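You operate a simulated robot arm through the tools that you are given. There is no shell and no other tool. Be economical: measure what you need, move in short steps, check, and stop when the job is done.

Carry out the task below with a simulated robot arm. There is one attempt and no reset: what you move stays moved.

JOB
Wipe the syrup off the till, then set the change tray there.
Fine: the yellow stack goes in the tray; use the purple cloth, which ends on the order board. What is to be rubbed or washed off counts as gone when no trace of it is left.

The check looks at the end state, three seconds after you hand in, the way a careful person would. Anything else that was tipped, shoved, dropped, spilled or broken makes it a failure. Flat cloth is picked up by pressing the open fingertips on it (5 to 10 N) and closing them slowly along it; thin cloth reads only 2 to 8 mm in the jaws.

ROBOT AND FRAMES
A 6-joint arm with a two-finger parallel gripper, fixed in place. Base frame: the origin is at the foot of the arm, x ahead of it, y to its left, z up; the work surface is at about z = 950. Lengths are in mm, angles in degrees, forces in N, time in s.
With the tool pointing down near the work surface it reaches from about 220 to 660 mm from the base axis. Its first joint turns from -66.0 to 66.0 degrees. Payload 2.9 kg.
The tool frame sits at the grasp point between the pads (the TCP): z along the fingers, y along the line on which they close. The tips reach 30 mm beyond it. Largest opening 110 mm; finger width 20, thickness 10; the body of the gripper, 48 by 112 mm, starts 55 mm behind the TCP.
Orientation is told as [roll, pitch, yaw] about the base's x, y, z axes, in that order, counted from this pose: with the fingers straight down and closing along the base's y, the tool's x points along the base's -x, its y along +y and its z along -z.

CONTROLS
- The arm moves only by the tool arm_command. Its argument "series" is one flat list of numbers, 7 for each row, row after row: the shift along the tool's x, y, z in mm, then the turn, a rotation vector about the tool's x, y, z in degrees, then the gripper command, from -1 (fully open) to 1 (shut), values between in proportion. In form: [dx, dy, dz, ax, ay, az, grip, dx, dy, dz, ax, ay, az, grip, ...]. A call has 1 to 20 rows; each row shifts and turns the commanded pose from where the row before left it, along the tool's axes as they then stand. Each row takes 0.2 s and may step no farther than 50 mm and 8.6 degrees from the row before; otherwise, or with a gripper value out of range, the whole call is refused. Where a pose cannot be reached the arm comes as near as it can. A force on the tool above 40 N (or 10 N above the force at the start of the call, whichever is more), or a blocked arm, ends the call early, and 0.2 s more pass. Each finger travels about 108 mm/s and halts on what it meets, pressing with about 44 N; the grip force reading is that of the motor and also rises with nothing between the fingers. The clock runs only during rows and for 0.2 s after the last one: add rows that do not move to give the fingers time. It gives the time, the measured TCP pose, the force on the tool (base axes), the opening and the grip force at its end, in the units of the frame above (readings bear some noise), with the torque about the TCP (base axes, N m) and any sound that the robot's microphone picked up.
- Cameras (640 x 400 px; columns grow to the right, rows downward): "scene" is fixed at [92, 444.2, 1396.7]; the picture's right is [-0.61, -0.79, 0.00], its down [-0.35, 0.27, -0.90] and it looks along [0.71, -0.55, -0.44] (base axes); focal length 214 px, centre (320, 200). "wrist" rides on the gripper at [72, 17, -103] in the tool frame; the picture's right is [-0.23, 0.97, 0.00], its down [-0.76, -0.18, -0.62] and it looks along [-0.61, -0.14, 0.78] (tool axes); focal length 222 px, centre (320, 200). There is no depth. A picture from a camera that has moved, and an enlarged one, comes with that camera's place and axes in the base frame and with its lens.
- get_image(camera): a new picture of that camera. No time passes.
- close_up(camera, box): a new picture of the part [left, top, right, bottom] of that camera's present view, enlarged. No time passes.
- hand_in(): hands the job in; it is judged then, once.

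Go step by step. Nothing tells you positions but the pictures and the camera data: compare them with the known pose of the tool, close in by small moves and look again before you grip or let go. The budget is 120 turns and 76 pictures, counting those below and the enlarged ones. Unless the task says otherwise, let go and move clear before handing in, and close with one line.

The tools are called as name(argument=value, ...) on one line, values as JSON. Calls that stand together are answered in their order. arm_command: Moves the arm, as the interface text tells. Its arguments: {"type":"object","properties":{"series":{"type":"array"}},"required":["series"]} The other tools are called the same way: get_image (camera) takes a picture; close_up (camera, box) takes an enlarged picture of a part of a camera's view; hand_in () hands the job in.

At the start:

```text
time: 0.0
ee_pos: [307.7, 79.3, 1337.8]
ee_rot: [0.0, -0.1, 0.0]
contact_force: [-0.1, 0.1, 0.2]
ft_torque: [0.03, 0.0, 0.04]
width: 110.2
grasp_force: 0.1
```

scene: 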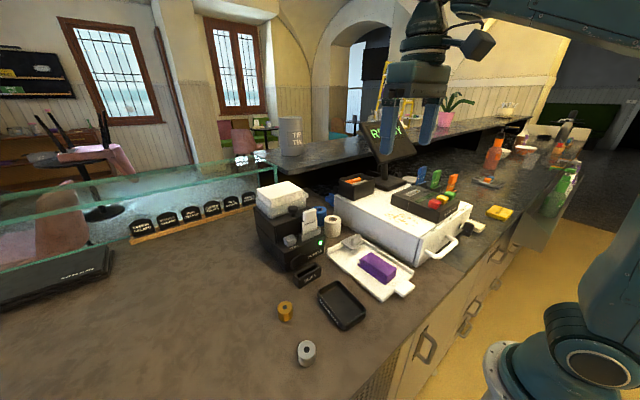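
wrist: 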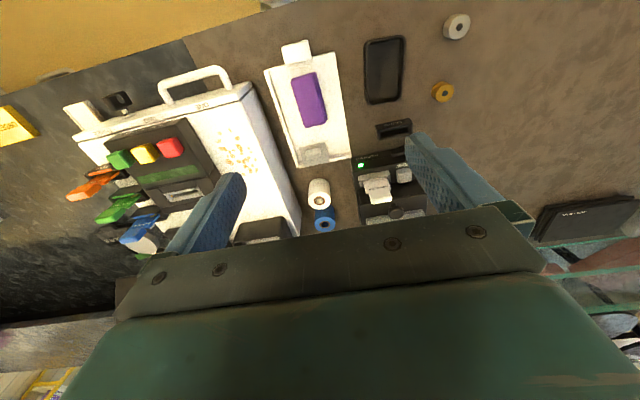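

I see a white till with syrup specks, a black tray, coloured rolls and a purple cloth on a white board. I'll enlarge the views to identify each thing.

close_up(camera="scene", box=[240, 170, 440, 295])

close_up(camera="scene", box=[260, 250, 420, 370])

close_up(camera="wrist", box=[200, 0, 480, 240])

close_up(camera="scene", box=[360, 130, 600, 280])

```text
3.20 times, centred on (340, 232) of scene
camera zoom: at [92.0, 444.2, 1396.7], right [-0.61, -0.79, 0.0], down [-0.35, 0.27, -0.9], along [0.71, -0.55, -0.44], focal length 686 px, centre (256, 96)
```

zoom: 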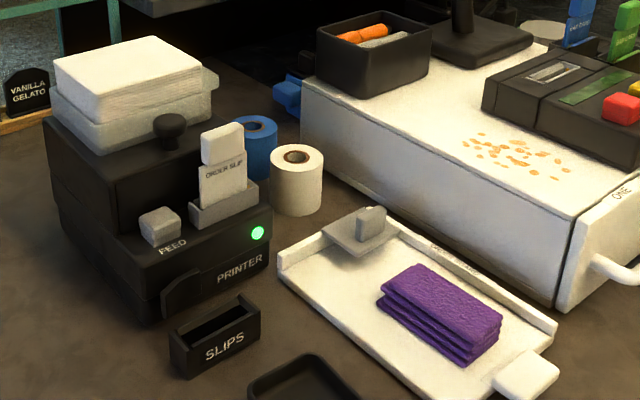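

```text
3.33 times, centred on (340, 310) of scene
camera zoom: at [92.0, 444.2, 1396.7], right [-0.61, -0.79, 0.0], down [-0.35, 0.27, -0.9], along [0.71, -0.55, -0.44], focal length 715 px, centre (253, -167)
```

zoom: 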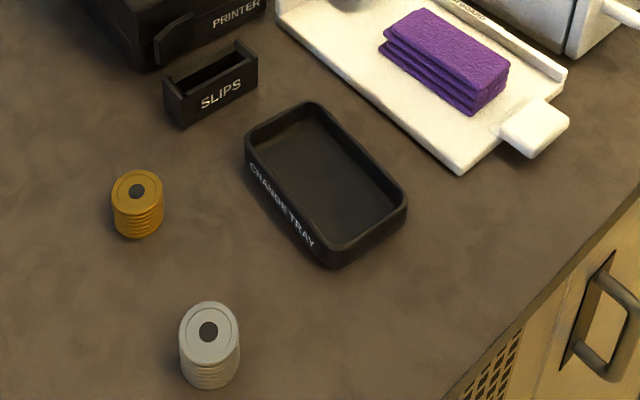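

```text
1.67 times, centred on (340, 120) of wrist
camera zoom: at [234.2, 95.3, 1440.5], right [0.23, 0.97, 0.0], down [0.76, -0.18, 0.62], along [0.61, -0.14, -0.78], focal length 370 px, centre (287, 333)
```

zoom: 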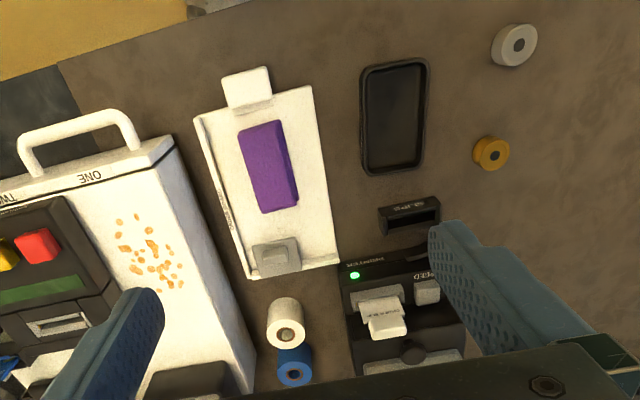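

```text
2.67 times, centred on (480, 205) of scene
camera zoom: at [92.0, 444.2, 1396.7], right [-0.61, -0.79, 0.0], down [-0.35, 0.27, -0.9], along [0.71, -0.55, -0.44], focal length 572 px, centre (-107, 187)
```

zoom: 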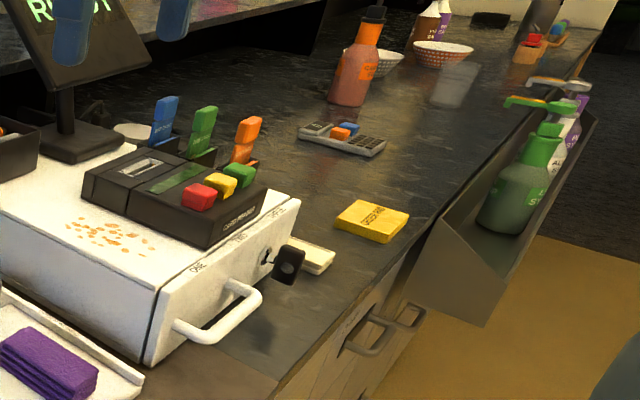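

close_up(camera="scene", box=[325, 225, 425, 300])

close_up(camera="wrist", box=[255, 30, 365, 170])

```text
5.33 times, centred on (375, 262) of scene
camera zoom: at [92.0, 444.2, 1396.7], right [-0.61, -0.79, 0.0], down [-0.35, 0.27, -0.9], along [0.71, -0.55, -0.44], focal length 1144 px, centre (27, -133)
```

zoom: 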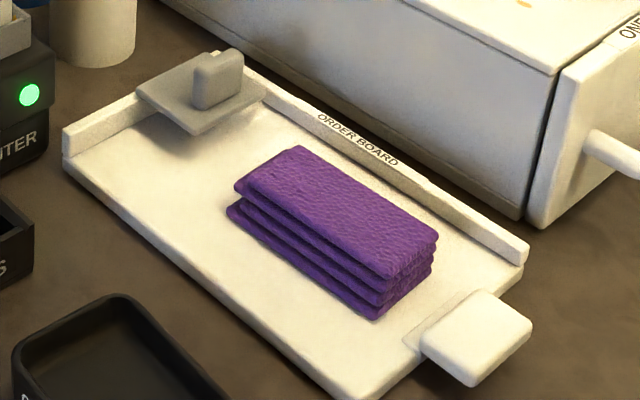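

```text
2.86 times, centred on (310, 100) of wrist
camera zoom: at [234.2, 95.3, 1440.5], right [0.23, 0.97, 0.0], down [0.76, -0.18, 0.62], along [0.61, -0.14, -0.78], focal length 635 px, centre (349, 486)
```

zoom: 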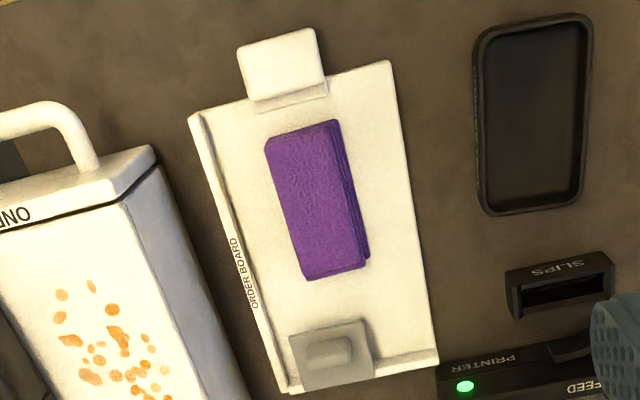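

The order board is the white board under the purple cloth, which spans about x 304–392, y 24–73. The till top is near z 1048 and the gold coin stack is the yellow one. I'll move above the cloth first with a part-open gripper.

arm_command(series=[-8, -6, 47, 0, 0, 0, -0.45, -8, -6, 47, 0, 0, 0, -0.45, -8, -6, 47, 0, 0, 0, -0.45, -8, -6, 47, 0, 0, 0, -0.45, -8, -6, 47, 0, 0, 0, -0.45, 0, 0, 20, 0, 0, 0, -0.45, 0, 0, 0, 0, 0, 0, -0.45])

get_image(camera="scene")

get_image(camera="wrist")

```text
time: 1.6
ee_pos: [348.4, 49.4, 1084.1]
ee_rot: [0.0, -0.1, 0.0]
contact_force: [0.1, -0.4, -0.5]
ft_torque: [0.0, -0.01, 0.01]
width: 79.9
grasp_force: 0.0
```

```text
67 pictures are left
```

scene: 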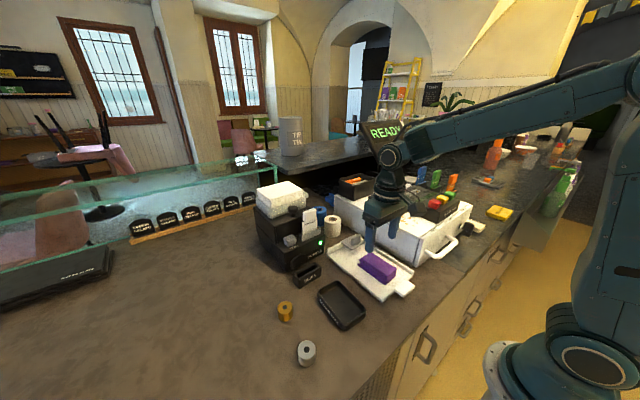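

```text
66 pictures are left
camera wrist: at [275.0, 66.7, 1186.1], right [0.23, 0.97, 0.0], down [0.76, -0.18, 0.62], along [0.61, -0.14, -0.78], focal length 222 px, centre (320, 200)
```

wrist: 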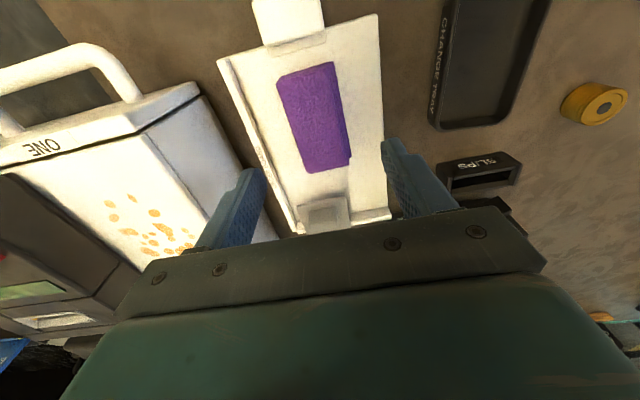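

Position estimates agree. I lower the open fingers astride the cloth, tips a few mm above the board.

arm_command(series=[0, 0, 40, 0, 0, 0, -0.45, 0, 0, 30, 0, 0, 0, -0.45, 0, 0, 14, 0, 0, 0, -0.45, 0, 0, 0, 0, 0, 0, -0.45])

close_up(camera="scene", box=[325, 215, 425, 300])

get_image(camera="wrist")

```text
time: 2.6
ee_pos: [352.0, 49.3, 998.1]
ee_rot: [0.0, -0.1, 0.0]
contact_force: [0.0, 0.4, -0.1]
ft_torque: [0.0, 0.02, 0.01]
width: 80.0
grasp_force: 0.1
```

```text
4.71 times, centred on (375, 258) of scene
camera zoom: at [92.0, 444.2, 1396.7], right [-0.61, -0.79, 0.0], down [-0.35, 0.27, -0.9], along [0.71, -0.55, -0.44], focal length 1009 px, centre (61, -71)
```

zoom: 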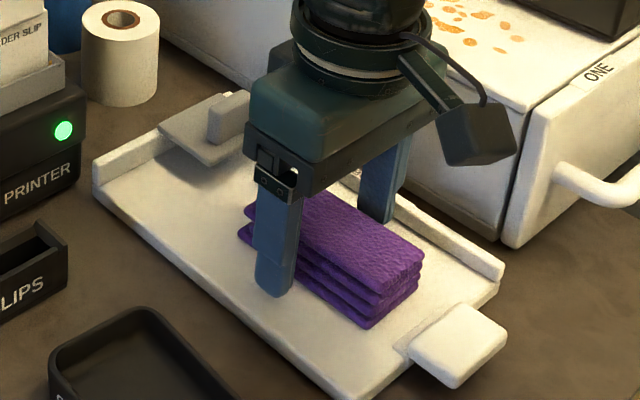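

```text
64 pictures are left
camera wrist: at [278.3, 65.9, 1101.1], right [0.23, 0.97, 0.0], down [0.76, -0.18, 0.62], along [0.61, -0.14, -0.78], focal length 222 px, centre (320, 200)
```

wrist: 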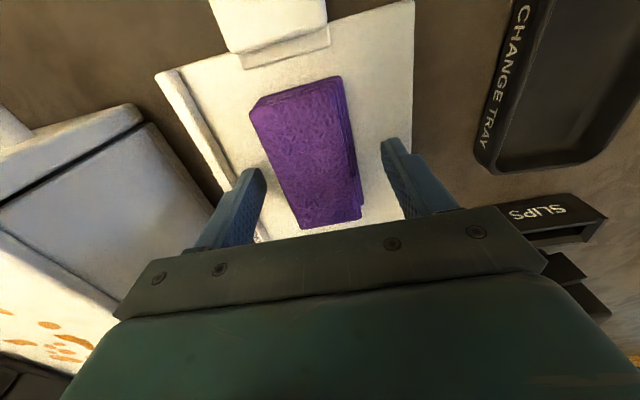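

Fingers straddle the cloth with room on both sides. I close slowly and watch the width.

arm_command(series=[0, 0, 2, 0, 0, 0, -0.2, 0, 0, 0, 0, 0, 0, 0.0, 0, 0, 0, 0, 0, 0, 0.2, 0, 0, 0, 0, 0, 0, 0.4, 0, 0, 0, 0, 0, 0, 0.6, 0, 0, 0, 0, 0, 0, 0.8, 0, 0, 0, 0, 0, 0, 1, 0, 0, 0, 0, 0, 0, 1])

close_up(camera="scene", box=[325, 215, 425, 300])

```text
time: 4.4
ee_pos: [351.4, 48.7, 996.7]
ee_rot: [0.0, -0.1, 0.1]
contact_force: [-0.4, 0.1, -0.2]
ft_torque: [0.0, -0.02, 0.02]
width: 48.9
grasp_force: 43.9
```

```text
4.71 times, centred on (375, 258) of scene
camera zoom: at [92.0, 444.2, 1396.7], right [-0.61, -0.79, 0.0], down [-0.35, 0.27, -0.9], along [0.71, -0.55, -0.44], focal length 1009 px, centre (61, -71)
```

zoom: 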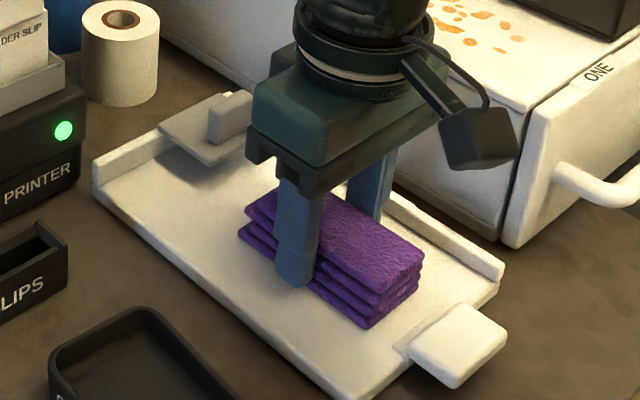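

The cloth is held at 49 mm. Lifting it clear.

arm_command(series=[0, 0, -10, 0, 0, 0, 1, 0, 0, -30, 0, 0, 0, 1, 0, 0, -40, 0, 0, 0, 1, 0, 0, -40, 0, 0, 0, 1, 0, 0, -40, 0, 0, 0, 1, 0, 0, 0, 0, 0, 0, 1])

close_up(camera="scene", box=[310, 130, 470, 290])

get_image(camera="wrist")

```text
time: 5.8
ee_pos: [347.2, 50.0, 1154.6]
ee_rot: [0.0, -0.1, -0.1]
contact_force: [0.3, -0.1, -0.7]
ft_torque: [-0.03, 0.05, -0.01]
width: 48.8
grasp_force: 43.9
```

```text
2.50 times, centred on (390, 210) of scene
camera zoom: at [91.9, 444.2, 1396.7], right [-0.61, -0.79, 0.0], down [-0.35, 0.27, -0.9], along [0.71, -0.55, -0.44], focal length 536 px, centre (145, 175)
```

zoom: 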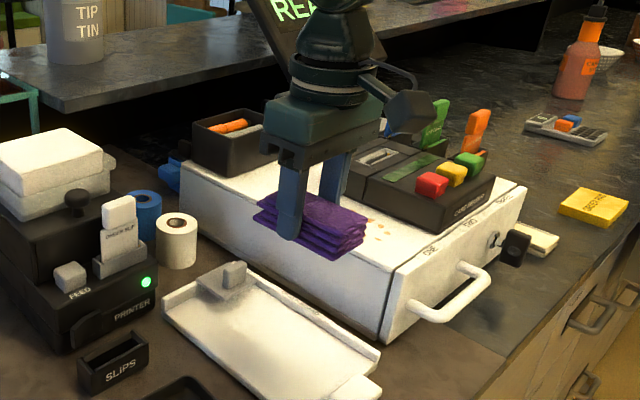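

```text
61 pictures are left
camera wrist: at [273.4, 66.9, 1257.6], right [0.23, 0.97, 0.0], down [0.76, -0.18, 0.62], along [0.61, -0.14, -0.78], focal length 222 px, centre (320, 200)
```

wrist: 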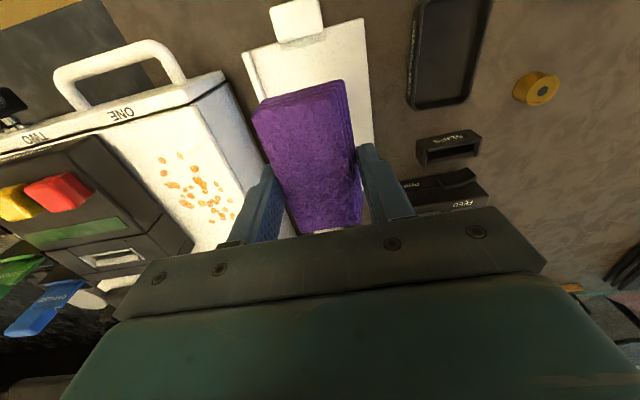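

The whole folded cloth came up as a block; the syrup spans about x 340–446, y −84…−140 on the till. Moving over it and descending to just above the surface.

arm_command(series=[-10, -40, 0, 0, 0, 0, 1, -11, -40, 0, 0, 0, 0, 1, -11, -40, 0, 0, 0, 0, 1, -11, -40, 0, 0, 0, 0, 1, 0, 0, 30, 0, 0, 0, 1, 0, 0, 20, 0, 0, 0, 1, 0, 0, 0, 0, 0, 0, 1])

close_up(camera="scene", box=[330, 120, 490, 280])

get_image(camera="wrist")

```text
time: 7.4
ee_pos: [389.9, -110.1, 1108.2]
ee_rot: [0.0, -0.2, -0.1]
contact_force: [0.4, 0.1, 0.5]
ft_torque: [-0.02, 0.01, 0.0]
width: 48.4
grasp_force: 43.8
```

```text
2.50 times, centred on (410, 200) of scene
camera zoom: at [92.0, 444.2, 1396.7], right [-0.61, -0.79, 0.0], down [-0.35, 0.27, -0.9], along [0.71, -0.55, -0.44], focal length 536 px, centre (95, 200)
```

zoom: 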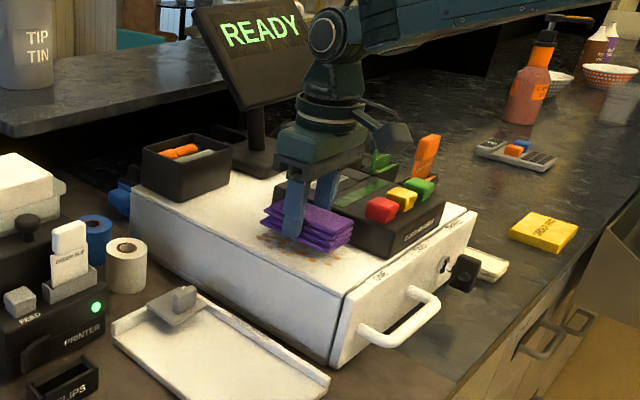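

```text
59 pictures are left
camera wrist: at [315.9, -92.7, 1210.0], right [0.23, 0.97, 0.0], down [0.76, -0.18, 0.62], along [0.61, -0.14, -0.78], focal length 222 px, centre (320, 200)
```

wrist: 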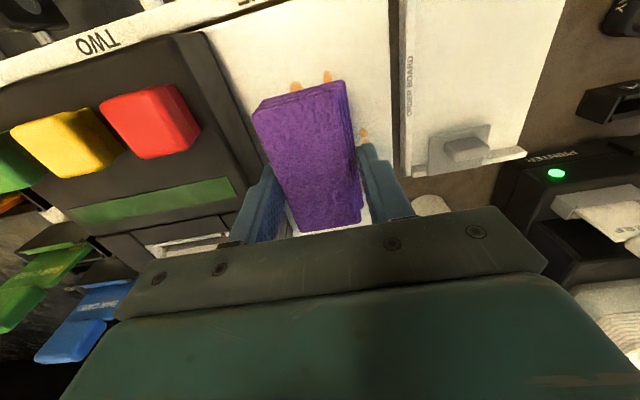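

The cloth sits over the patch and the left finger clears the card device. Descending gently until contact.

arm_command(series=[0, 0, 8, 0, 0, 0, 1, 0, 0, 4, 0, 0, 0, 1, 0, 0, 3, 0, 0, 0, 1, 0, 0, 0, 0, 0, 0, 1])

```text
time: 8.4
ee_pos: [390.8, -111.6, 1091.9]
ee_rot: [0.0, -0.2, -0.1]
contact_force: [0.0, 0.1, -0.6]
ft_torque: [-0.04, 0.01, -0.01]
width: 48.9
grasp_force: 44.1
```

arm_command(series=[0, 0, 2, 0, 0, 0, 1, 0, 0, 2, 0, 0, 0, 1, 0, 0, 0, 0, 0, 0, 1])

close_up(camera="scene", box=[370, 190, 450, 250])

```text
time: 9.2
ee_pos: [391.3, -110.7, 1089.7]
ee_rot: [-0.1, -0.5, -0.1]
contact_force: [-6.0, 2.1, 34.1]
ft_torque: [0.17, 0.87, 0.06]
width: 48.7
grasp_force: 43.6
```

```text
6.67 times, centred on (410, 220) of scene
camera zoom: at [91.4, 444.4, 1396.7], right [-0.61, -0.79, 0.0], down [-0.35, 0.27, -0.9], along [0.71, -0.55, -0.44], focal length 1430 px, centre (-280, 67)
```

zoom: 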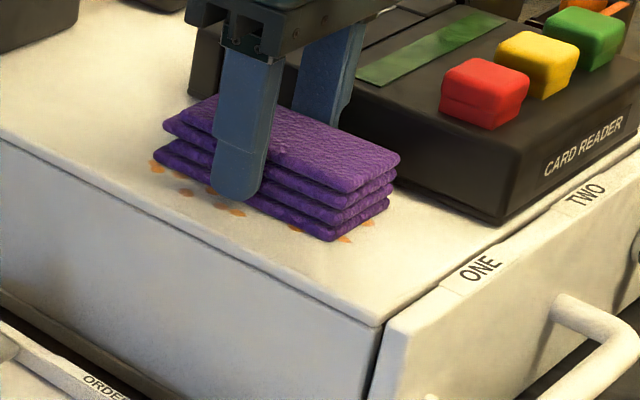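

Contact is stiff at about z 1090; I ease off about 1 mm to keep a light press and make the first short rubs.

arm_command(series=[0, 0, -1, 0, 0, 0, 1, 5, 0, 0, 0, 0, 0, 1, 5, 0, 0, 0, 0, 0, 1, 0, 0, 0, 0, 0, 0, 1])

```text
time: 10.2
ee_pos: [381.4, -109.6, 1090.5]
ee_rot: [0.0, -0.3, 0.0]
contact_force: [7.5, -1.3, 13.5]
ft_torque: [-0.05, -0.76, 0.0]
width: 48.5
grasp_force: 44.3
```

Light press of 13 N. Now rubbing in lengthwise strokes.

arm_command(series=[8, 0, 0, 0, 0, 0, 1, 8, 0, 0, 0, 0, 0, 1, 8, 0, 0, 0, 0, 0, 1, 0, 7, 0, 0, 0, 0, 1, 0, 7, 0, 0, 0, 0, 1, -10, 0, 0, 0, 0, 0, 1, -10, 0, 0, 0, 0, 0, 1, -10, 0, 0, 0, 0, 0, 1, -10, 0, 0, 0, 0, 0, 1, -10, 0, 0, 0, 0, 0, 1, -10, 0, 0, 0, 0, 0, 1, -10, 0, 0, 0, 0, 0, 1])

close_up(camera="scene", box=[360, 180, 460, 260])

```text
time: 12.8
ee_pos: [428.7, -98.4, 1090.5]
ee_rot: [0.1, -0.1, 0.0]
contact_force: [0.6, -0.7, 0.0]
ft_torque: [0.02, 0.0, 0.05]
width: 48.8
grasp_force: 44.4
```

```text
5.00 times, centred on (410, 220) of scene
camera zoom: at [92.0, 444.2, 1396.7], right [-0.61, -0.79, 0.0], down [-0.35, 0.27, -0.9], along [0.71, -0.55, -0.44], focal length 1072 px, centre (-130, 100)
```

zoom: 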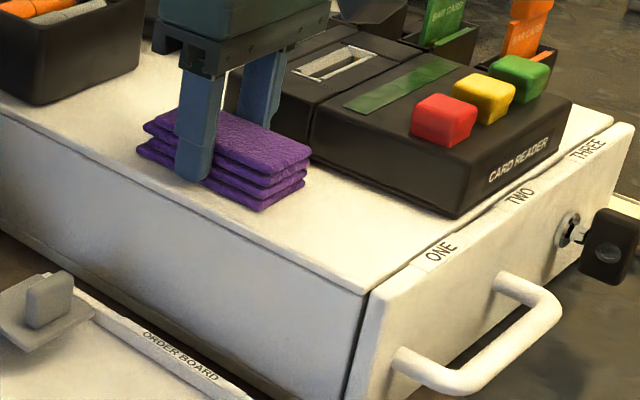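

Visible area is clean already, but contact faded at this end. I press 1 mm more and stroke back nearer the card reader.

arm_command(series=[0, 0, 0.7, 0, 0, 0, 1, 0, 0, 0.5, 0, 0, 0, 1, 0, 0, 0, 0, 0, 0, 1])

```text
time: 13.6
ee_pos: [426.9, -97.0, 1089.5]
ee_rot: [0.0, -0.2, 0.1]
contact_force: [-1.4, 3.8, 11.1]
ft_torque: [0.16, 0.33, -0.07]
width: 48.5
grasp_force: 43.7
```

arm_command(series=[10, 0, 0, 0, 0, 0, 1, -10, 0, 0, 0, 0, 0, 1, 0, -6, 0, 0, 0, 0, 1, 0, -7, 0, 0, 0, 0, 1, 0, -6, 0, 0, 0, 0, 1, 10, 0, 0, 0, 0, 0, 1, 10, 0, 0, 0, 0, 0, 1, 10, 0, 0, 0, 0, 0, 1, 10, 0, 0, 0, 0, 0, 1])

```text
time: 15.6
ee_pos: [392.8, -115.7, 1090.7]
ee_rot: [0.0, -0.6, 0.5]
contact_force: [0.0, 6.4, 3.2]
ft_torque: [-0.15, 0.09, -0.06]
width: 48.6
grasp_force: 44.2
stopped in row 9: the force on the tool passed its limit at 41 N (the readings are from after the stop); the commanded pose is now the measured one
```

The force limit tripped; looking before going on.

close_up(camera="scene", box=[360, 180, 460, 260])

get_image(camera="wrist")

```text
5.00 times, centred on (410, 220) of scene
camera zoom: at [91.9, 444.4, 1396.6], right [-0.61, -0.79, 0.0], down [-0.35, 0.27, -0.9], along [0.71, -0.55, -0.44], focal length 1072 px, centre (-130, 100)
```

zoom: 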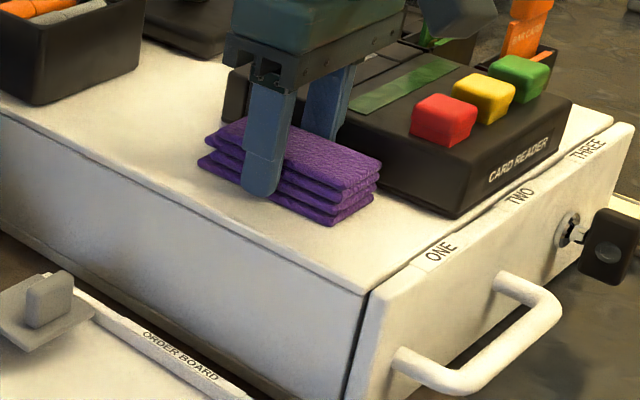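

```text
55 pictures are left
camera wrist: at [318.4, -99.5, 1191.5], right [0.22, 0.98, 0.0], down [0.76, -0.17, 0.63], along [0.62, -0.14, -0.78], focal length 222 px, centre (320, 200)
```

wrist: 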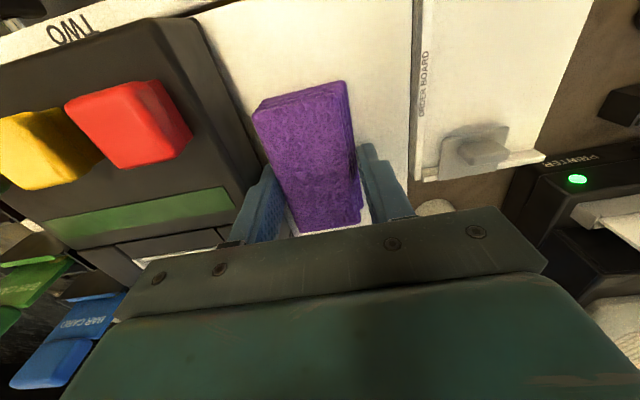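

Nothing has moved. I'll shift away from the reader and lift to inspect the top.

arm_command(series=[0, 3, -1, 0, 0, -0.5, 1, 0, 3, -10, 0, 0.6, 0, 1, 0, 20, -40, 0, 0, 0, 1, 0, 40, -10, 0, 0, 0, 1, 0, 40, 0, 0, 0, 0, 1, 0, 40, 0, 0, 0, 0, 1, 0, 0, 0, 0, 0, 0, 1])

close_up(camera="scene", box=[345, 180, 465, 270])

get_image(camera="wrist")

```text
time: 17.2
ee_pos: [393.4, 30.4, 1148.5]
ee_rot: [0.0, 0.0, 0.8]
contact_force: [-0.8, -1.1, -0.6]
ft_torque: [0.04, -0.02, 0.0]
width: 48.6
grasp_force: 44.4
```

```text
4.44 times, centred on (405, 225) of scene
camera zoom: at [91.9, 444.3, 1396.7], right [-0.61, -0.79, 0.0], down [-0.35, 0.27, -0.9], along [0.71, -0.55, -0.44], focal length 953 px, centre (-58, 89)
```

zoom: 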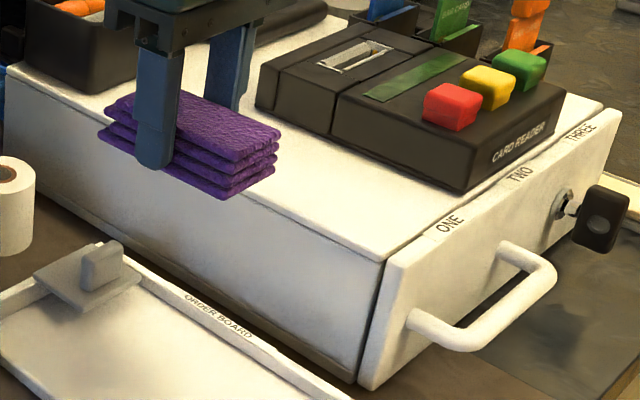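

```text
53 pictures are left
camera wrist: at [319.3, 46.3, 1250.2], right [0.21, 0.98, 0.0], down [0.76, -0.17, 0.62], along [0.61, -0.13, -0.78], focal length 222 px, centre (320, 200)
```

wrist: 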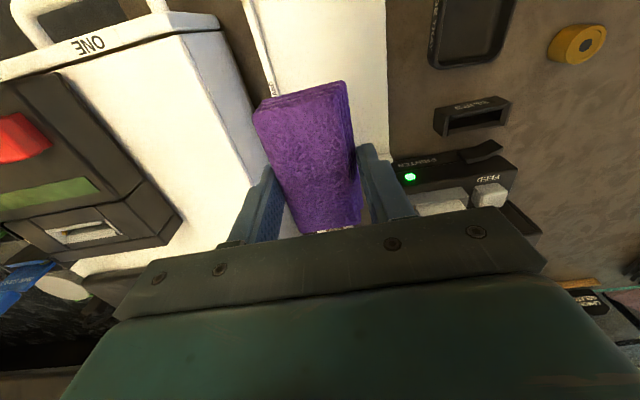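

close_up(camera="wrist", box=[60, 30, 280, 250])

close_up(camera="scene", box=[385, 190, 445, 240])

```text
1.82 times, centred on (170, 140) of wrist
camera zoom: at [319.3, 46.3, 1250.2], right [0.21, 0.98, 0.0], down [0.76, -0.17, 0.62], along [0.61, -0.13, -0.78], focal length 404 px, centre (593, 309)
```

zoom: 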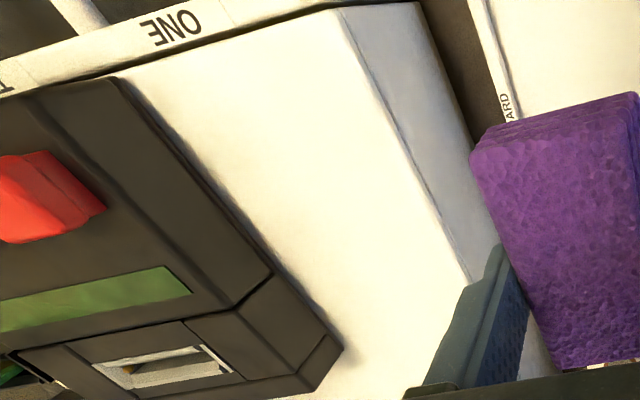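

```text
8.00 times, centred on (415, 215) of scene
camera zoom: at [91.9, 444.3, 1396.7], right [-0.61, -0.79, 0.0], down [-0.35, 0.27, -0.9], along [0.71, -0.55, -0.44], focal length 1716 px, centre (-440, 80)
```

zoom: 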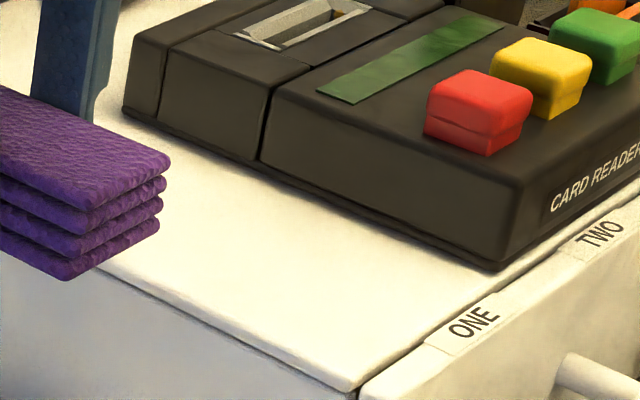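

The till is clean. Now returning the cloth to the order board where it was.

arm_command(series=[11, 5, 0, 0, 0, 0.8, 1, 11, 5, 0, 0, 0, 0, 1, 11, 5, 0, 0, 0, 0, 1, 11, 4, 0, 0, 0, 0, 1, 0, 0, 45, 0, 0, 0, 1, 0, 0, 45, 0, 0, 0, 1, 0, 0, 45, 0, 0, 0, 1, 0, 0, 8, 0, 0, 0, 1, 0, 0, 0, 0, 0, 0, 1])

close_up(camera="scene", box=[325, 215, 425, 300])

```text
time: 19.2
ee_pos: [345.6, 48.4, 1007.9]
ee_rot: [0.0, -0.1, -0.1]
contact_force: [-0.3, -0.4, -0.4]
ft_torque: [-0.02, -0.04, -0.01]
width: 48.7
grasp_force: 44.4
```

```text
4.71 times, centred on (375, 258) of scene
camera zoom: at [92.0, 444.2, 1396.7], right [-0.61, -0.79, 0.0], down [-0.35, 0.27, -0.9], along [0.71, -0.55, -0.44], focal length 1009 px, centre (61, -71)
```

zoom: 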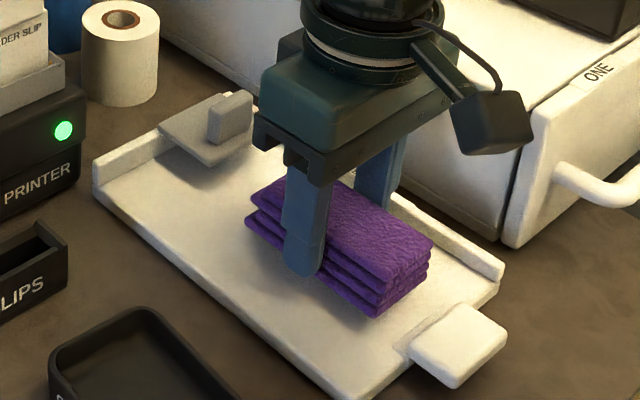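

arm_command(series=[-6, 0, 4, 0, 0, 0, 1, 0, 0, 4, 0, 0, 0, 1, 0, 0, 1.5, 0, 0, 0, 1, 0, 0, 0, 0, 0, 0, 1])

```text
time: 20.2
ee_pos: [352.6, 49.3, 998.1]
ee_rot: [-0.1, 0.0, 0.0]
contact_force: [0.3, 0.1, 0.2]
ft_torque: [0.01, -0.01, 0.01]
width: 48.6
grasp_force: 44.5
```

arm_command(series=[0, 0, 1, 0, 0, 0, 1, 0, 0, 0.6, 0, 0, 0, 1, 0, 0, 0, 0, 0, 0, 1])

```text
time: 21.0
ee_pos: [352.7, 47.9, 997.4]
ee_rot: [0.1, 0.0, 0.1]
contact_force: [-0.5, -0.9, 2.4]
ft_torque: [-0.02, -0.16, -0.03]
width: 48.8
grasp_force: 44.4
```

Touching the board lightly. Releasing to 80 mm and rising.

arm_command(series=[0, 0, 0, 0, 0, 0, 0, 0, 0, 0, 0, 0, 0, -0.25, 0, 0, 0, 0, 0, 0, -0.4, 0, 0, 0, 0, 0, 0, -0.4, 0, 0, -30, 0, 0, 0, -0.4, 0, 0, -45, 0, 0, 0, -0.4, 0, 0, -45, 0, 0, 0, -0.4, 0, 0, 0, 0, 0, 0, -0.4])

get_image(camera="scene")

get_image(camera="wrist")

```text
time: 22.8
ee_pos: [351.5, 48.9, 1115.9]
ee_rot: [0.0, 0.0, 0.0]
contact_force: [-1.0, -0.6, 0.1]
ft_torque: [-0.01, -0.06, 0.03]
width: 76.9
grasp_force: 0.1
```

```text
49 pictures are left
```

scene: 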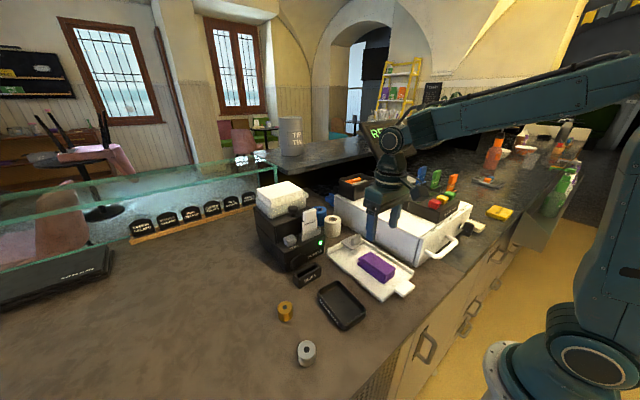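

```text
48 pictures are left
camera wrist: at [277.8, 65.5, 1218.1], right [0.23, 0.97, 0.0], down [0.76, -0.18, 0.62], along [0.61, -0.14, -0.78], focal length 222 px, centre (320, 200)
```

wrist: 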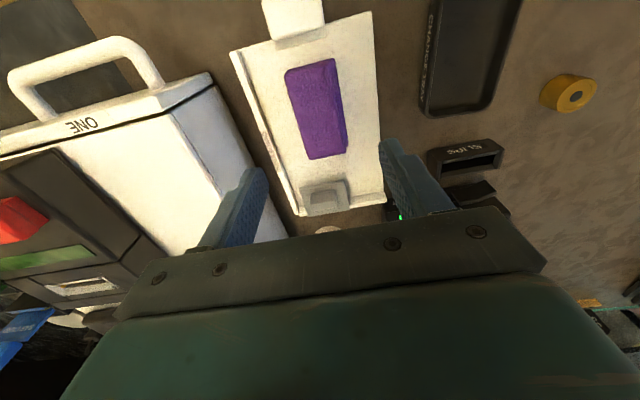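

Cloth is back on the board. Now moving above the change tray.

arm_command(series=[5, 38, -10, 0, 0, 0, -0.6, 5, 38, -10, 0, 0, 0, -0.6, 5, 38, 0, 0, 0, 0, -0.6, 6, 36, 0, 0, 0, 0, -0.6, 0, 0, 0, 0, 0, 0, -0.6])

get_image(camera="wrist")

close_up(camera="scene", box=[260, 240, 400, 360])

```text
time: 24.0
ee_pos: [329.1, 200.2, 1138.8]
ee_rot: [0.0, 0.0, 0.1]
contact_force: [0.0, -0.3, -0.6]
ft_torque: [0.02, -0.01, -0.02]
width: 87.8
grasp_force: 0.0
```

```text
47 pictures are left
camera wrist: at [256.5, 216.7, 1240.5], right [0.23, 0.97, 0.0], down [0.76, -0.18, 0.62], along [0.61, -0.14, -0.78], focal length 222 px, centre (320, 200)
```

wrist: 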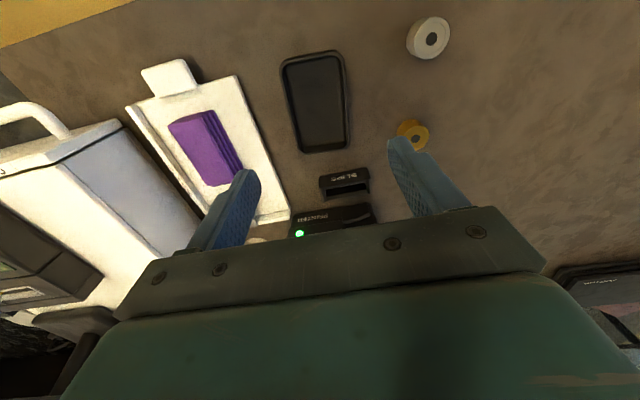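

```text
3.33 times, centred on (330, 300) of scene
camera zoom: at [91.9, 444.3, 1396.7], right [-0.61, -0.79, 0.0], down [-0.35, 0.27, -0.9], along [0.71, -0.55, -0.44], focal length 715 px, centre (287, -133)
```

zoom: 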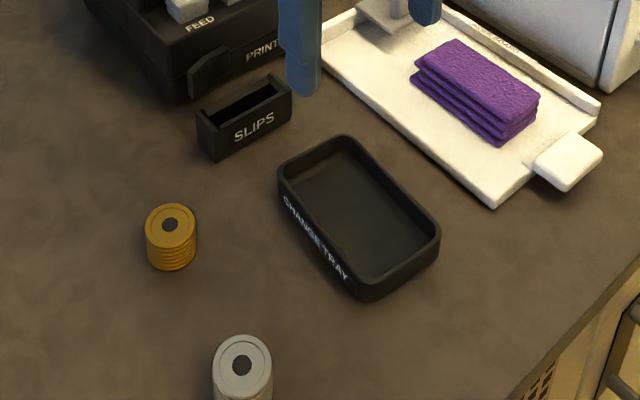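

The tray centre is about (333, 198), turned about −5.7°, some 106 × 63 mm. I align and descend most of the way.

arm_command(series=[-4, -3, 40, 0, 0, 5.7, -0.6, 0, 0, 45, 0, 0, 0, -0.6, 0, 0, 35, 0, 0, 0, -0.6, 0, 0, 0, 0, 0, 0, -0.6])

close_up(camera="scene", box=[260, 240, 400, 360])

get_image(camera="wrist")

```text
time: 25.0
ee_pos: [336.8, 194.9, 1018.2]
ee_rot: [-0.1, 0.0, -5.7]
contact_force: [0.4, 0.3, -0.3]
ft_torque: [0.02, -0.01, -0.03]
width: 88.0
grasp_force: 0.0
```

```text
3.33 times, centred on (330, 300) of scene
camera zoom: at [92.0, 444.2, 1396.7], right [-0.61, -0.79, 0.0], down [-0.35, 0.27, -0.9], along [0.71, -0.55, -0.44], focal length 715 px, centre (287, -133)
```

zoom: 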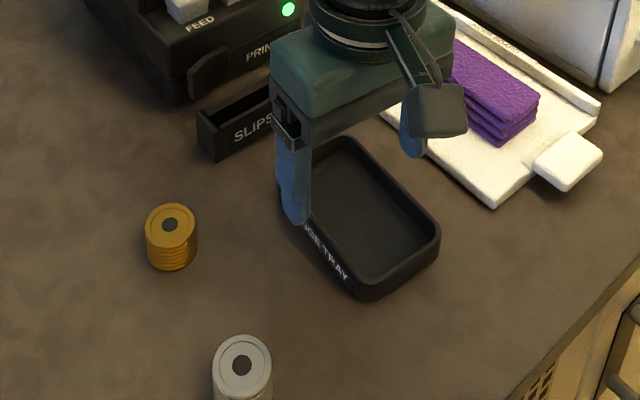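

```text
44 pictures are left
camera wrist: at [266.0, 218.2, 1119.0], right [0.32, 0.95, 0.0], down [0.74, -0.25, 0.62], along [0.59, -0.2, -0.78], focal length 222 px, centre (320, 200)
```

wrist: 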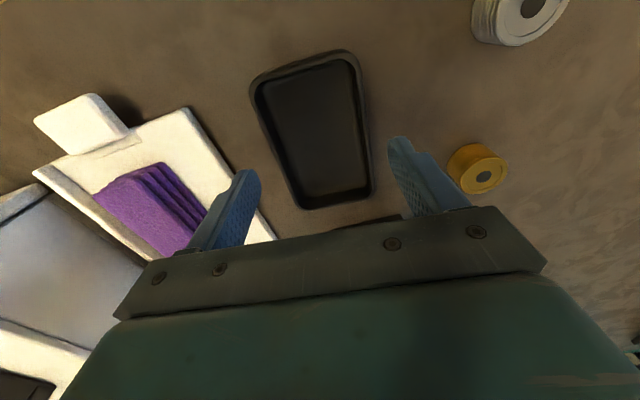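

Slight refinement: centre (333, 197), yaw about −4.3°. Adjusting and lowering astride the tray.

arm_command(series=[4, 2, 15, 0, 0, -1.2, -0.6, 2, 0, 15, 0, 0, 0, -0.6, 0, 0, 3, 0, 0, 0, -0.6, 0, 0, 0, 0, 0, 0, -0.6])

close_up(camera="scene", box=[280, 250, 380, 340])

```text
time: 26.0
ee_pos: [330.6, 198.0, 983.2]
ee_rot: [0.0, 0.0, -4.5]
contact_force: [-0.2, -0.4, 0.0]
ft_torque: [-0.03, 0.01, 0.0]
width: 88.0
grasp_force: 0.0
```

```text
4.44 times, centred on (330, 295) of scene
camera zoom: at [92.0, 444.2, 1396.7], right [-0.61, -0.79, 0.0], down [-0.35, 0.27, -0.9], along [0.71, -0.55, -0.44], focal length 953 px, centre (276, -222)
```

zoom: 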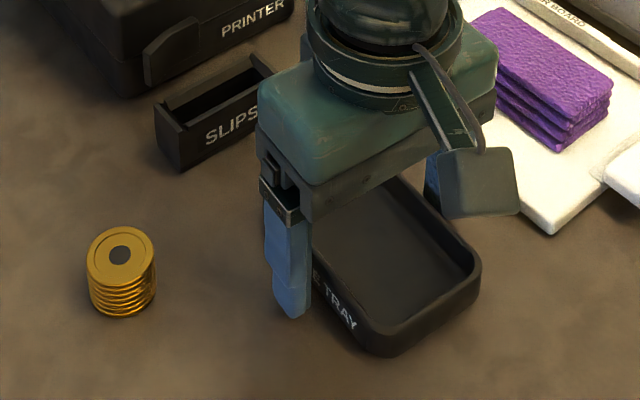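

Fingers straddle the tray. Closing gradually.

arm_command(series=[0, 0, 0, 0, 0, 0, -0.4, 0, 0, 0, 0, 0, 0, -0.25, 0, 0, 0, 0, 0, 0, -0.1, 0, 0, 0, 0, 0, 0, 0.1, 0, 0, 0, 0, 0, 0, 0.3, 0, 0, 0, 0, 0, 0, 0.3])

close_up(camera="scene", box=[280, 250, 380, 340])

```text
time: 27.4
ee_pos: [330.4, 197.2, 983.1]
ee_rot: [0.0, 0.1, -4.5]
contact_force: [0.1, 0.1, -0.3]
ft_torque: [-0.04, -0.02, -0.05]
width: 69.1
grasp_force: 43.9
```

```text
4.44 times, centred on (330, 295) of scene
camera zoom: at [92.0, 444.2, 1396.7], right [-0.61, -0.79, 0.0], down [-0.35, 0.27, -0.9], along [0.71, -0.55, -0.44], focal length 953 px, centre (276, -222)
```

zoom: 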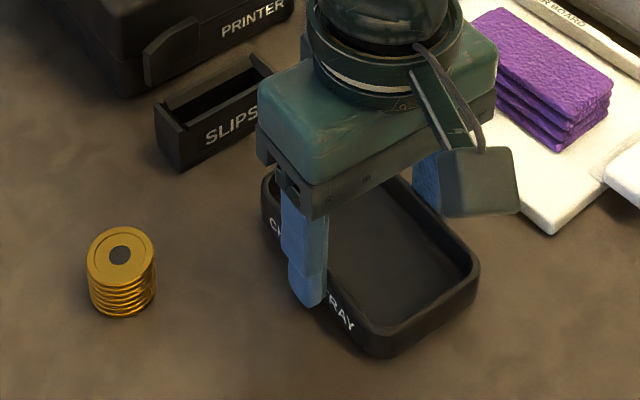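

Gripped at 69 mm. Lifting the tray.

arm_command(series=[0, 0, -10, 0, 0, 0, 0.5, 0, 0, -30, 0, 0, 0, 0.5, 0, 0, -45, 0, 0, 0, 0.5, 0, 0, -45, 0, 0, 0, 0.5, 0, 0, -45, 0, 0, 0, 0.5, 0, 0, 0, 0, 0, -4.5, 0.5, 0, 0, 0, 0, 0, 0, 0.5])

get_image(camera="scene")

get_image(camera="wrist")

```text
time: 29.0
ee_pos: [330.2, 200.1, 1158.8]
ee_rot: [0.0, 0.0, 0.0]
contact_force: [0.8, -0.3, 0.8]
ft_torque: [0.0, -0.04, -0.01]
width: 68.8
grasp_force: 44.0
```

```text
41 pictures are left
```

scene: 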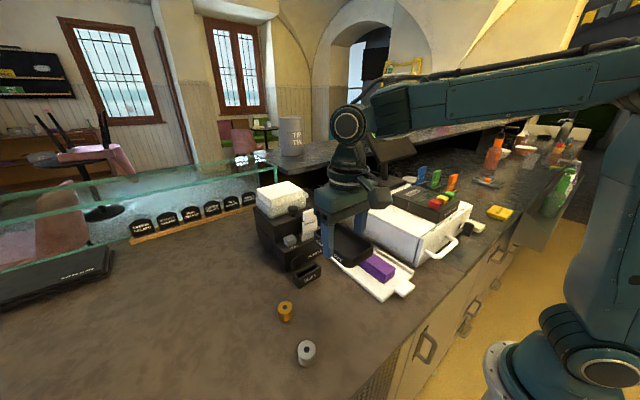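

```text
40 pictures are left
camera wrist: at [257.7, 217.8, 1260.7], right [0.23, 0.97, 0.0], down [0.76, -0.18, 0.62], along [0.61, -0.14, -0.78], focal length 222 px, centre (320, 200)
```

wrist: 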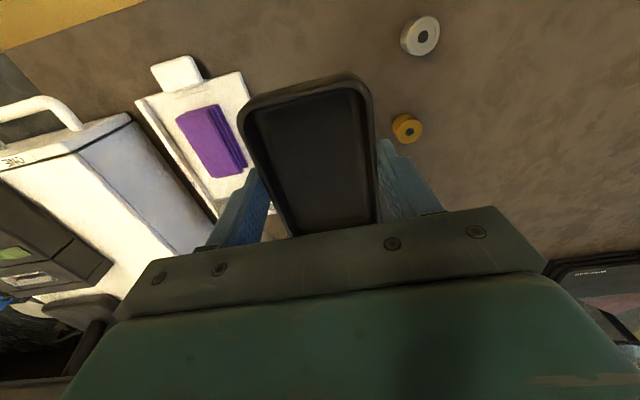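

Tray held level. Carrying it right over the board, then forward above the cleaned spot.

arm_command(series=[0, -40, 0, 0, 0, 0, 0.5, 0, -40, 0, 0, 0, 0, 0.5, 0, -40, 0, 0, 0, 0, 0.5, 0, -40, 0, 0, 0, 0, 0.5, 0, -40, 0, 0, 0, 0, 0.5, 0, -40, 0, 0, 0, 0, 0.5, -15, -40, 0, 0, 0, 0, 0.5, -20, -29, 0, 0, 0, 0, 0.5, -25, 0, 0, 0, 0, 0, 0.5, 0, 0, 0, 0, 0, 0, 0.5])

close_up(camera="scene", box=[330, 130, 490, 280])

get_image(camera="wrist")

```text
time: 31.2
ee_pos: [389.5, -109.3, 1160.0]
ee_rot: [0.0, 0.0, 0.0]
contact_force: [-0.4, 0.0, -0.7]
ft_torque: [0.01, 0.0, 0.02]
width: 69.0
grasp_force: 44.1
```

```text
2.67 times, centred on (410, 205) of scene
camera zoom: at [92.0, 444.2, 1396.7], right [-0.61, -0.79, 0.0], down [-0.35, 0.27, -0.9], along [0.71, -0.55, -0.44], focal length 572 px, centre (80, 187)
```

zoom: 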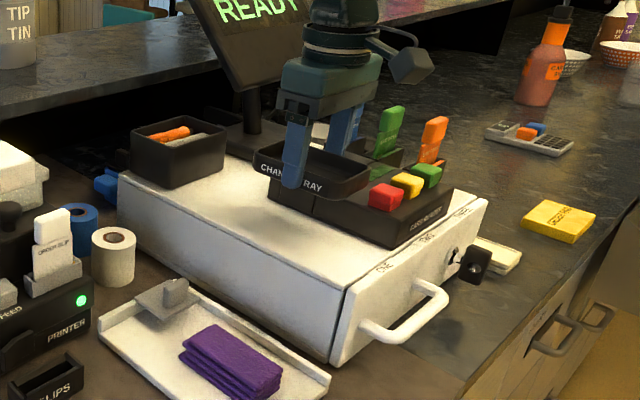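

```text
38 pictures are left
camera wrist: at [316.3, -93.0, 1260.8], right [0.23, 0.97, 0.0], down [0.76, -0.18, 0.62], along [0.61, -0.14, -0.78], focal length 222 px, centre (320, 200)
```

wrist: 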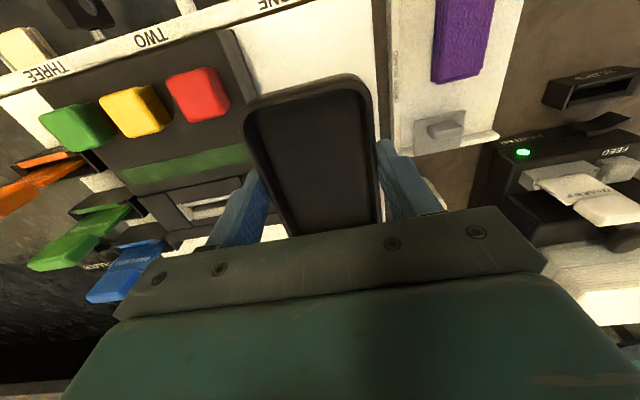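

Clearance to the card reader looks like about 8 mm. Descending with a 2 mm bias away from the reader.

arm_command(series=[0, 2, 35, 0, 0, 0, 0.5, 0, 0, 20, 0, 0, 0, 0.5, 0, 0, 7, 0, 0, 0, 0.5, 0, 0, 0, 0, 0, 0, 0.5])

close_up(camera="scene", box=[360, 180, 460, 260])

get_image(camera="wrist")

```text
time: 32.2
ee_pos: [387.8, -109.7, 1096.9]
ee_rot: [0.0, 0.1, 0.0]
contact_force: [0.3, 0.6, -0.8]
ft_torque: [-0.02, 0.02, -0.01]
width: 69.0
grasp_force: 44.2
```

```text
5.00 times, centred on (410, 220) of scene
camera zoom: at [92.0, 444.3, 1396.7], right [-0.61, -0.79, 0.0], down [-0.35, 0.27, -0.9], along [0.71, -0.55, -0.44], focal length 1072 px, centre (-130, 100)
```

zoom: 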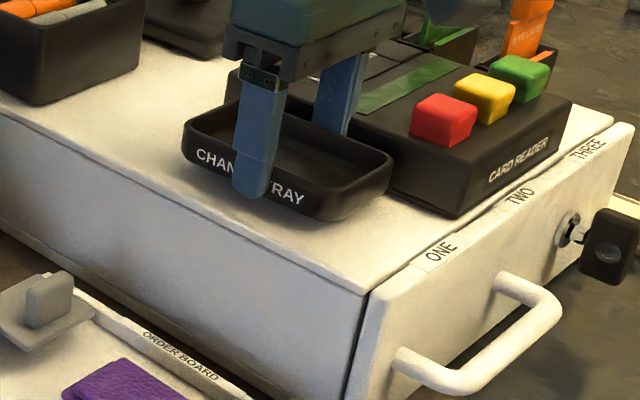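

```text
36 pictures are left
camera wrist: at [316.1, -93.3, 1199.3], right [0.23, 0.97, 0.0], down [0.76, -0.18, 0.62], along [0.61, -0.14, -0.78], focal length 222 px, centre (320, 200)
```

wrist: 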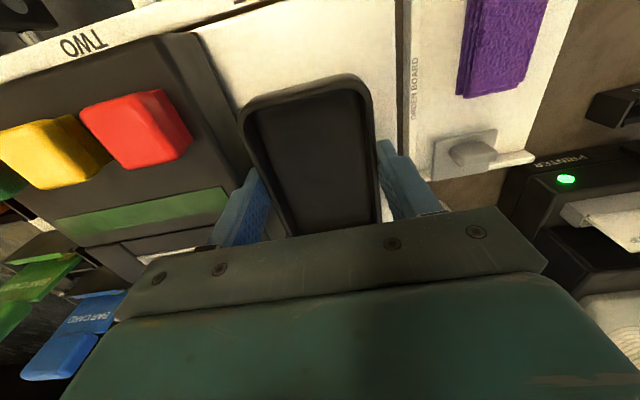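

arm_command(series=[0, 2, 5, 0, 0, 0, 0.5, 0, 0, 3, 0, 0, 0, 0.5, 0, 0, 2, 0, 0, 0, 0.5, 0, 0, 0, 0, 0, 0, 0.5])

```text
time: 32.7
ee_pos: [390.4, -108.5, 1096.5]
ee_rot: [-0.3, -0.6, -0.5]
contact_force: [-3.5, -0.2, 5.8]
ft_torque: [-0.33, 0.1, -0.16]
width: 69.0
grasp_force: 44.2
stopped in row 2: the force on the tool passed its limit at 46 N (the readings are from after the stop); the commanded pose is now the measured one
```

Stopped on contact earlier than expected. Looking closely.

close_up(camera="scene", box=[375, 180, 445, 240])

close_up(camera="wrist", box=[180, 30, 440, 260])

```text
6.67 times, centred on (410, 210) of scene
camera zoom: at [91.8, 444.3, 1396.7], right [-0.61, -0.79, 0.0], down [-0.35, 0.27, -0.9], along [0.71, -0.55, -0.44], focal length 1430 px, centre (-280, 133)
```

zoom: 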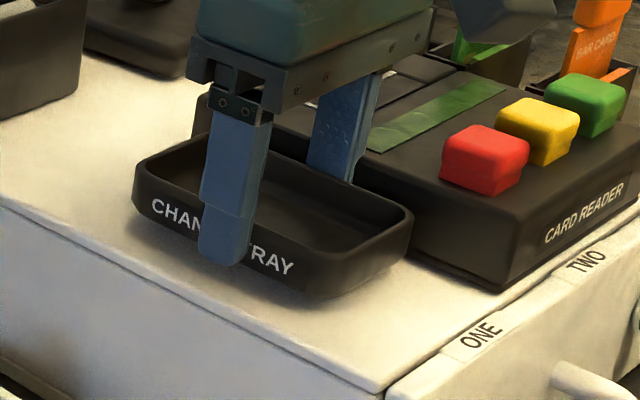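

```text
1.74 times, centred on (310, 145) of wrist
camera zoom: at [316.3, -91.7, 1197.1], right [0.24, 0.97, 0.0], down [0.75, -0.18, 0.63], along [0.61, -0.15, -0.78], focal length 386 px, centre (337, 296)
```

zoom: 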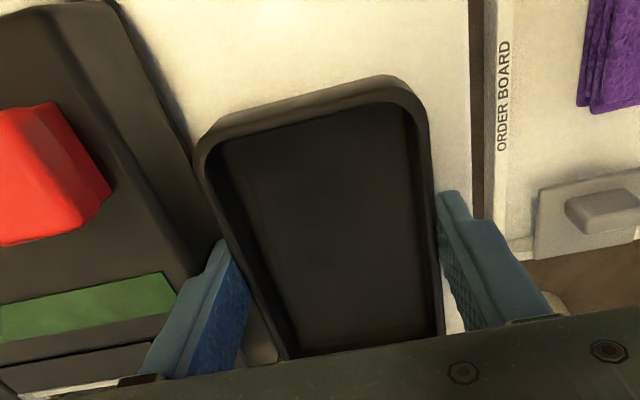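

The torque points to the right finger touching the reader's flared side, not the tray on the till. I lift, shift away from the reader and forward where the gap is wider.

arm_command(series=[0, 2, -8, 0, 0, 0, 0.5, -5, 3, 0, 0, 0, 0, 0.5, -5, 2, 0, 0, 0, 0, 0.5, 0, 0, 0, 0, 0, 0, 0.5])

close_up(camera="scene", box=[375, 180, 445, 240])

get_image(camera="wrist")

```text
time: 33.7
ee_pos: [400.2, -102.2, 1103.5]
ee_rot: [-0.4, -0.5, -0.5]
contact_force: [-0.5, 0.3, -0.3]
ft_torque: [-0.01, 0.02, 0.02]
width: 68.6
grasp_force: 44.3
```

```text
6.67 times, centred on (410, 210) of scene
camera zoom: at [92.0, 444.2, 1396.7], right [-0.61, -0.79, 0.0], down [-0.35, 0.27, -0.9], along [0.71, -0.55, -0.44], focal length 1430 px, centre (-280, 133)
```

zoom: 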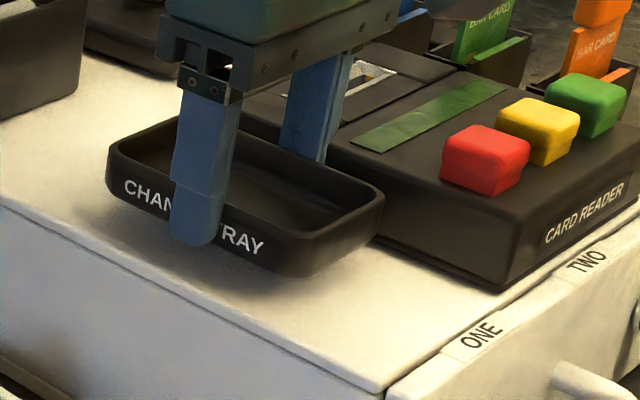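

```text
32 pictures are left
camera wrist: at [327.8, -84.5, 1204.8], right [0.23, 0.97, 0.0], down [0.75, -0.18, 0.63], along [0.61, -0.15, -0.78], focal length 222 px, centre (320, 200)
```

wrist: 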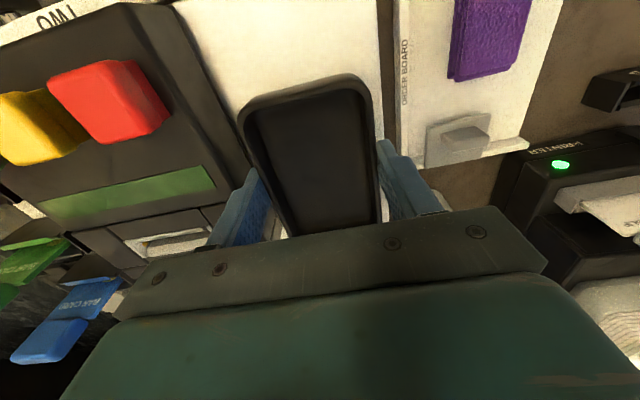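

arm_command(series=[0, 0, 4, -0.4, 0.5, -0.5, 0.5, 0, 0, 4, 0, 0, 0, 0.5, 0, 0, 0, 0, 0, 0, 0.5])

```text
time: 34.5
ee_pos: [400.2, -102.7, 1094.7]
ee_rot: [0.1, 0.0, 0.0]
contact_force: [-0.9, 0.0, -0.5]
ft_torque: [0.01, 0.03, 0.02]
width: 68.9
grasp_force: 44.0
```

Now past the previous stop height with no force. Continuing in small steps.

arm_command(series=[0, 0, 2, 0, 0, 0, 0.5, 0, 0, 1.5, 0, 0, 0, 0.5, 0, 0, 0, 0, 0, 0, 0.5])

```text
time: 35.3
ee_pos: [401.6, -102.8, 1091.4]
ee_rot: [0.1, 0.0, 0.1]
contact_force: [0.2, -0.1, 0.5]
ft_torque: [0.02, -0.01, -0.03]
width: 69.1
grasp_force: 44.4
```

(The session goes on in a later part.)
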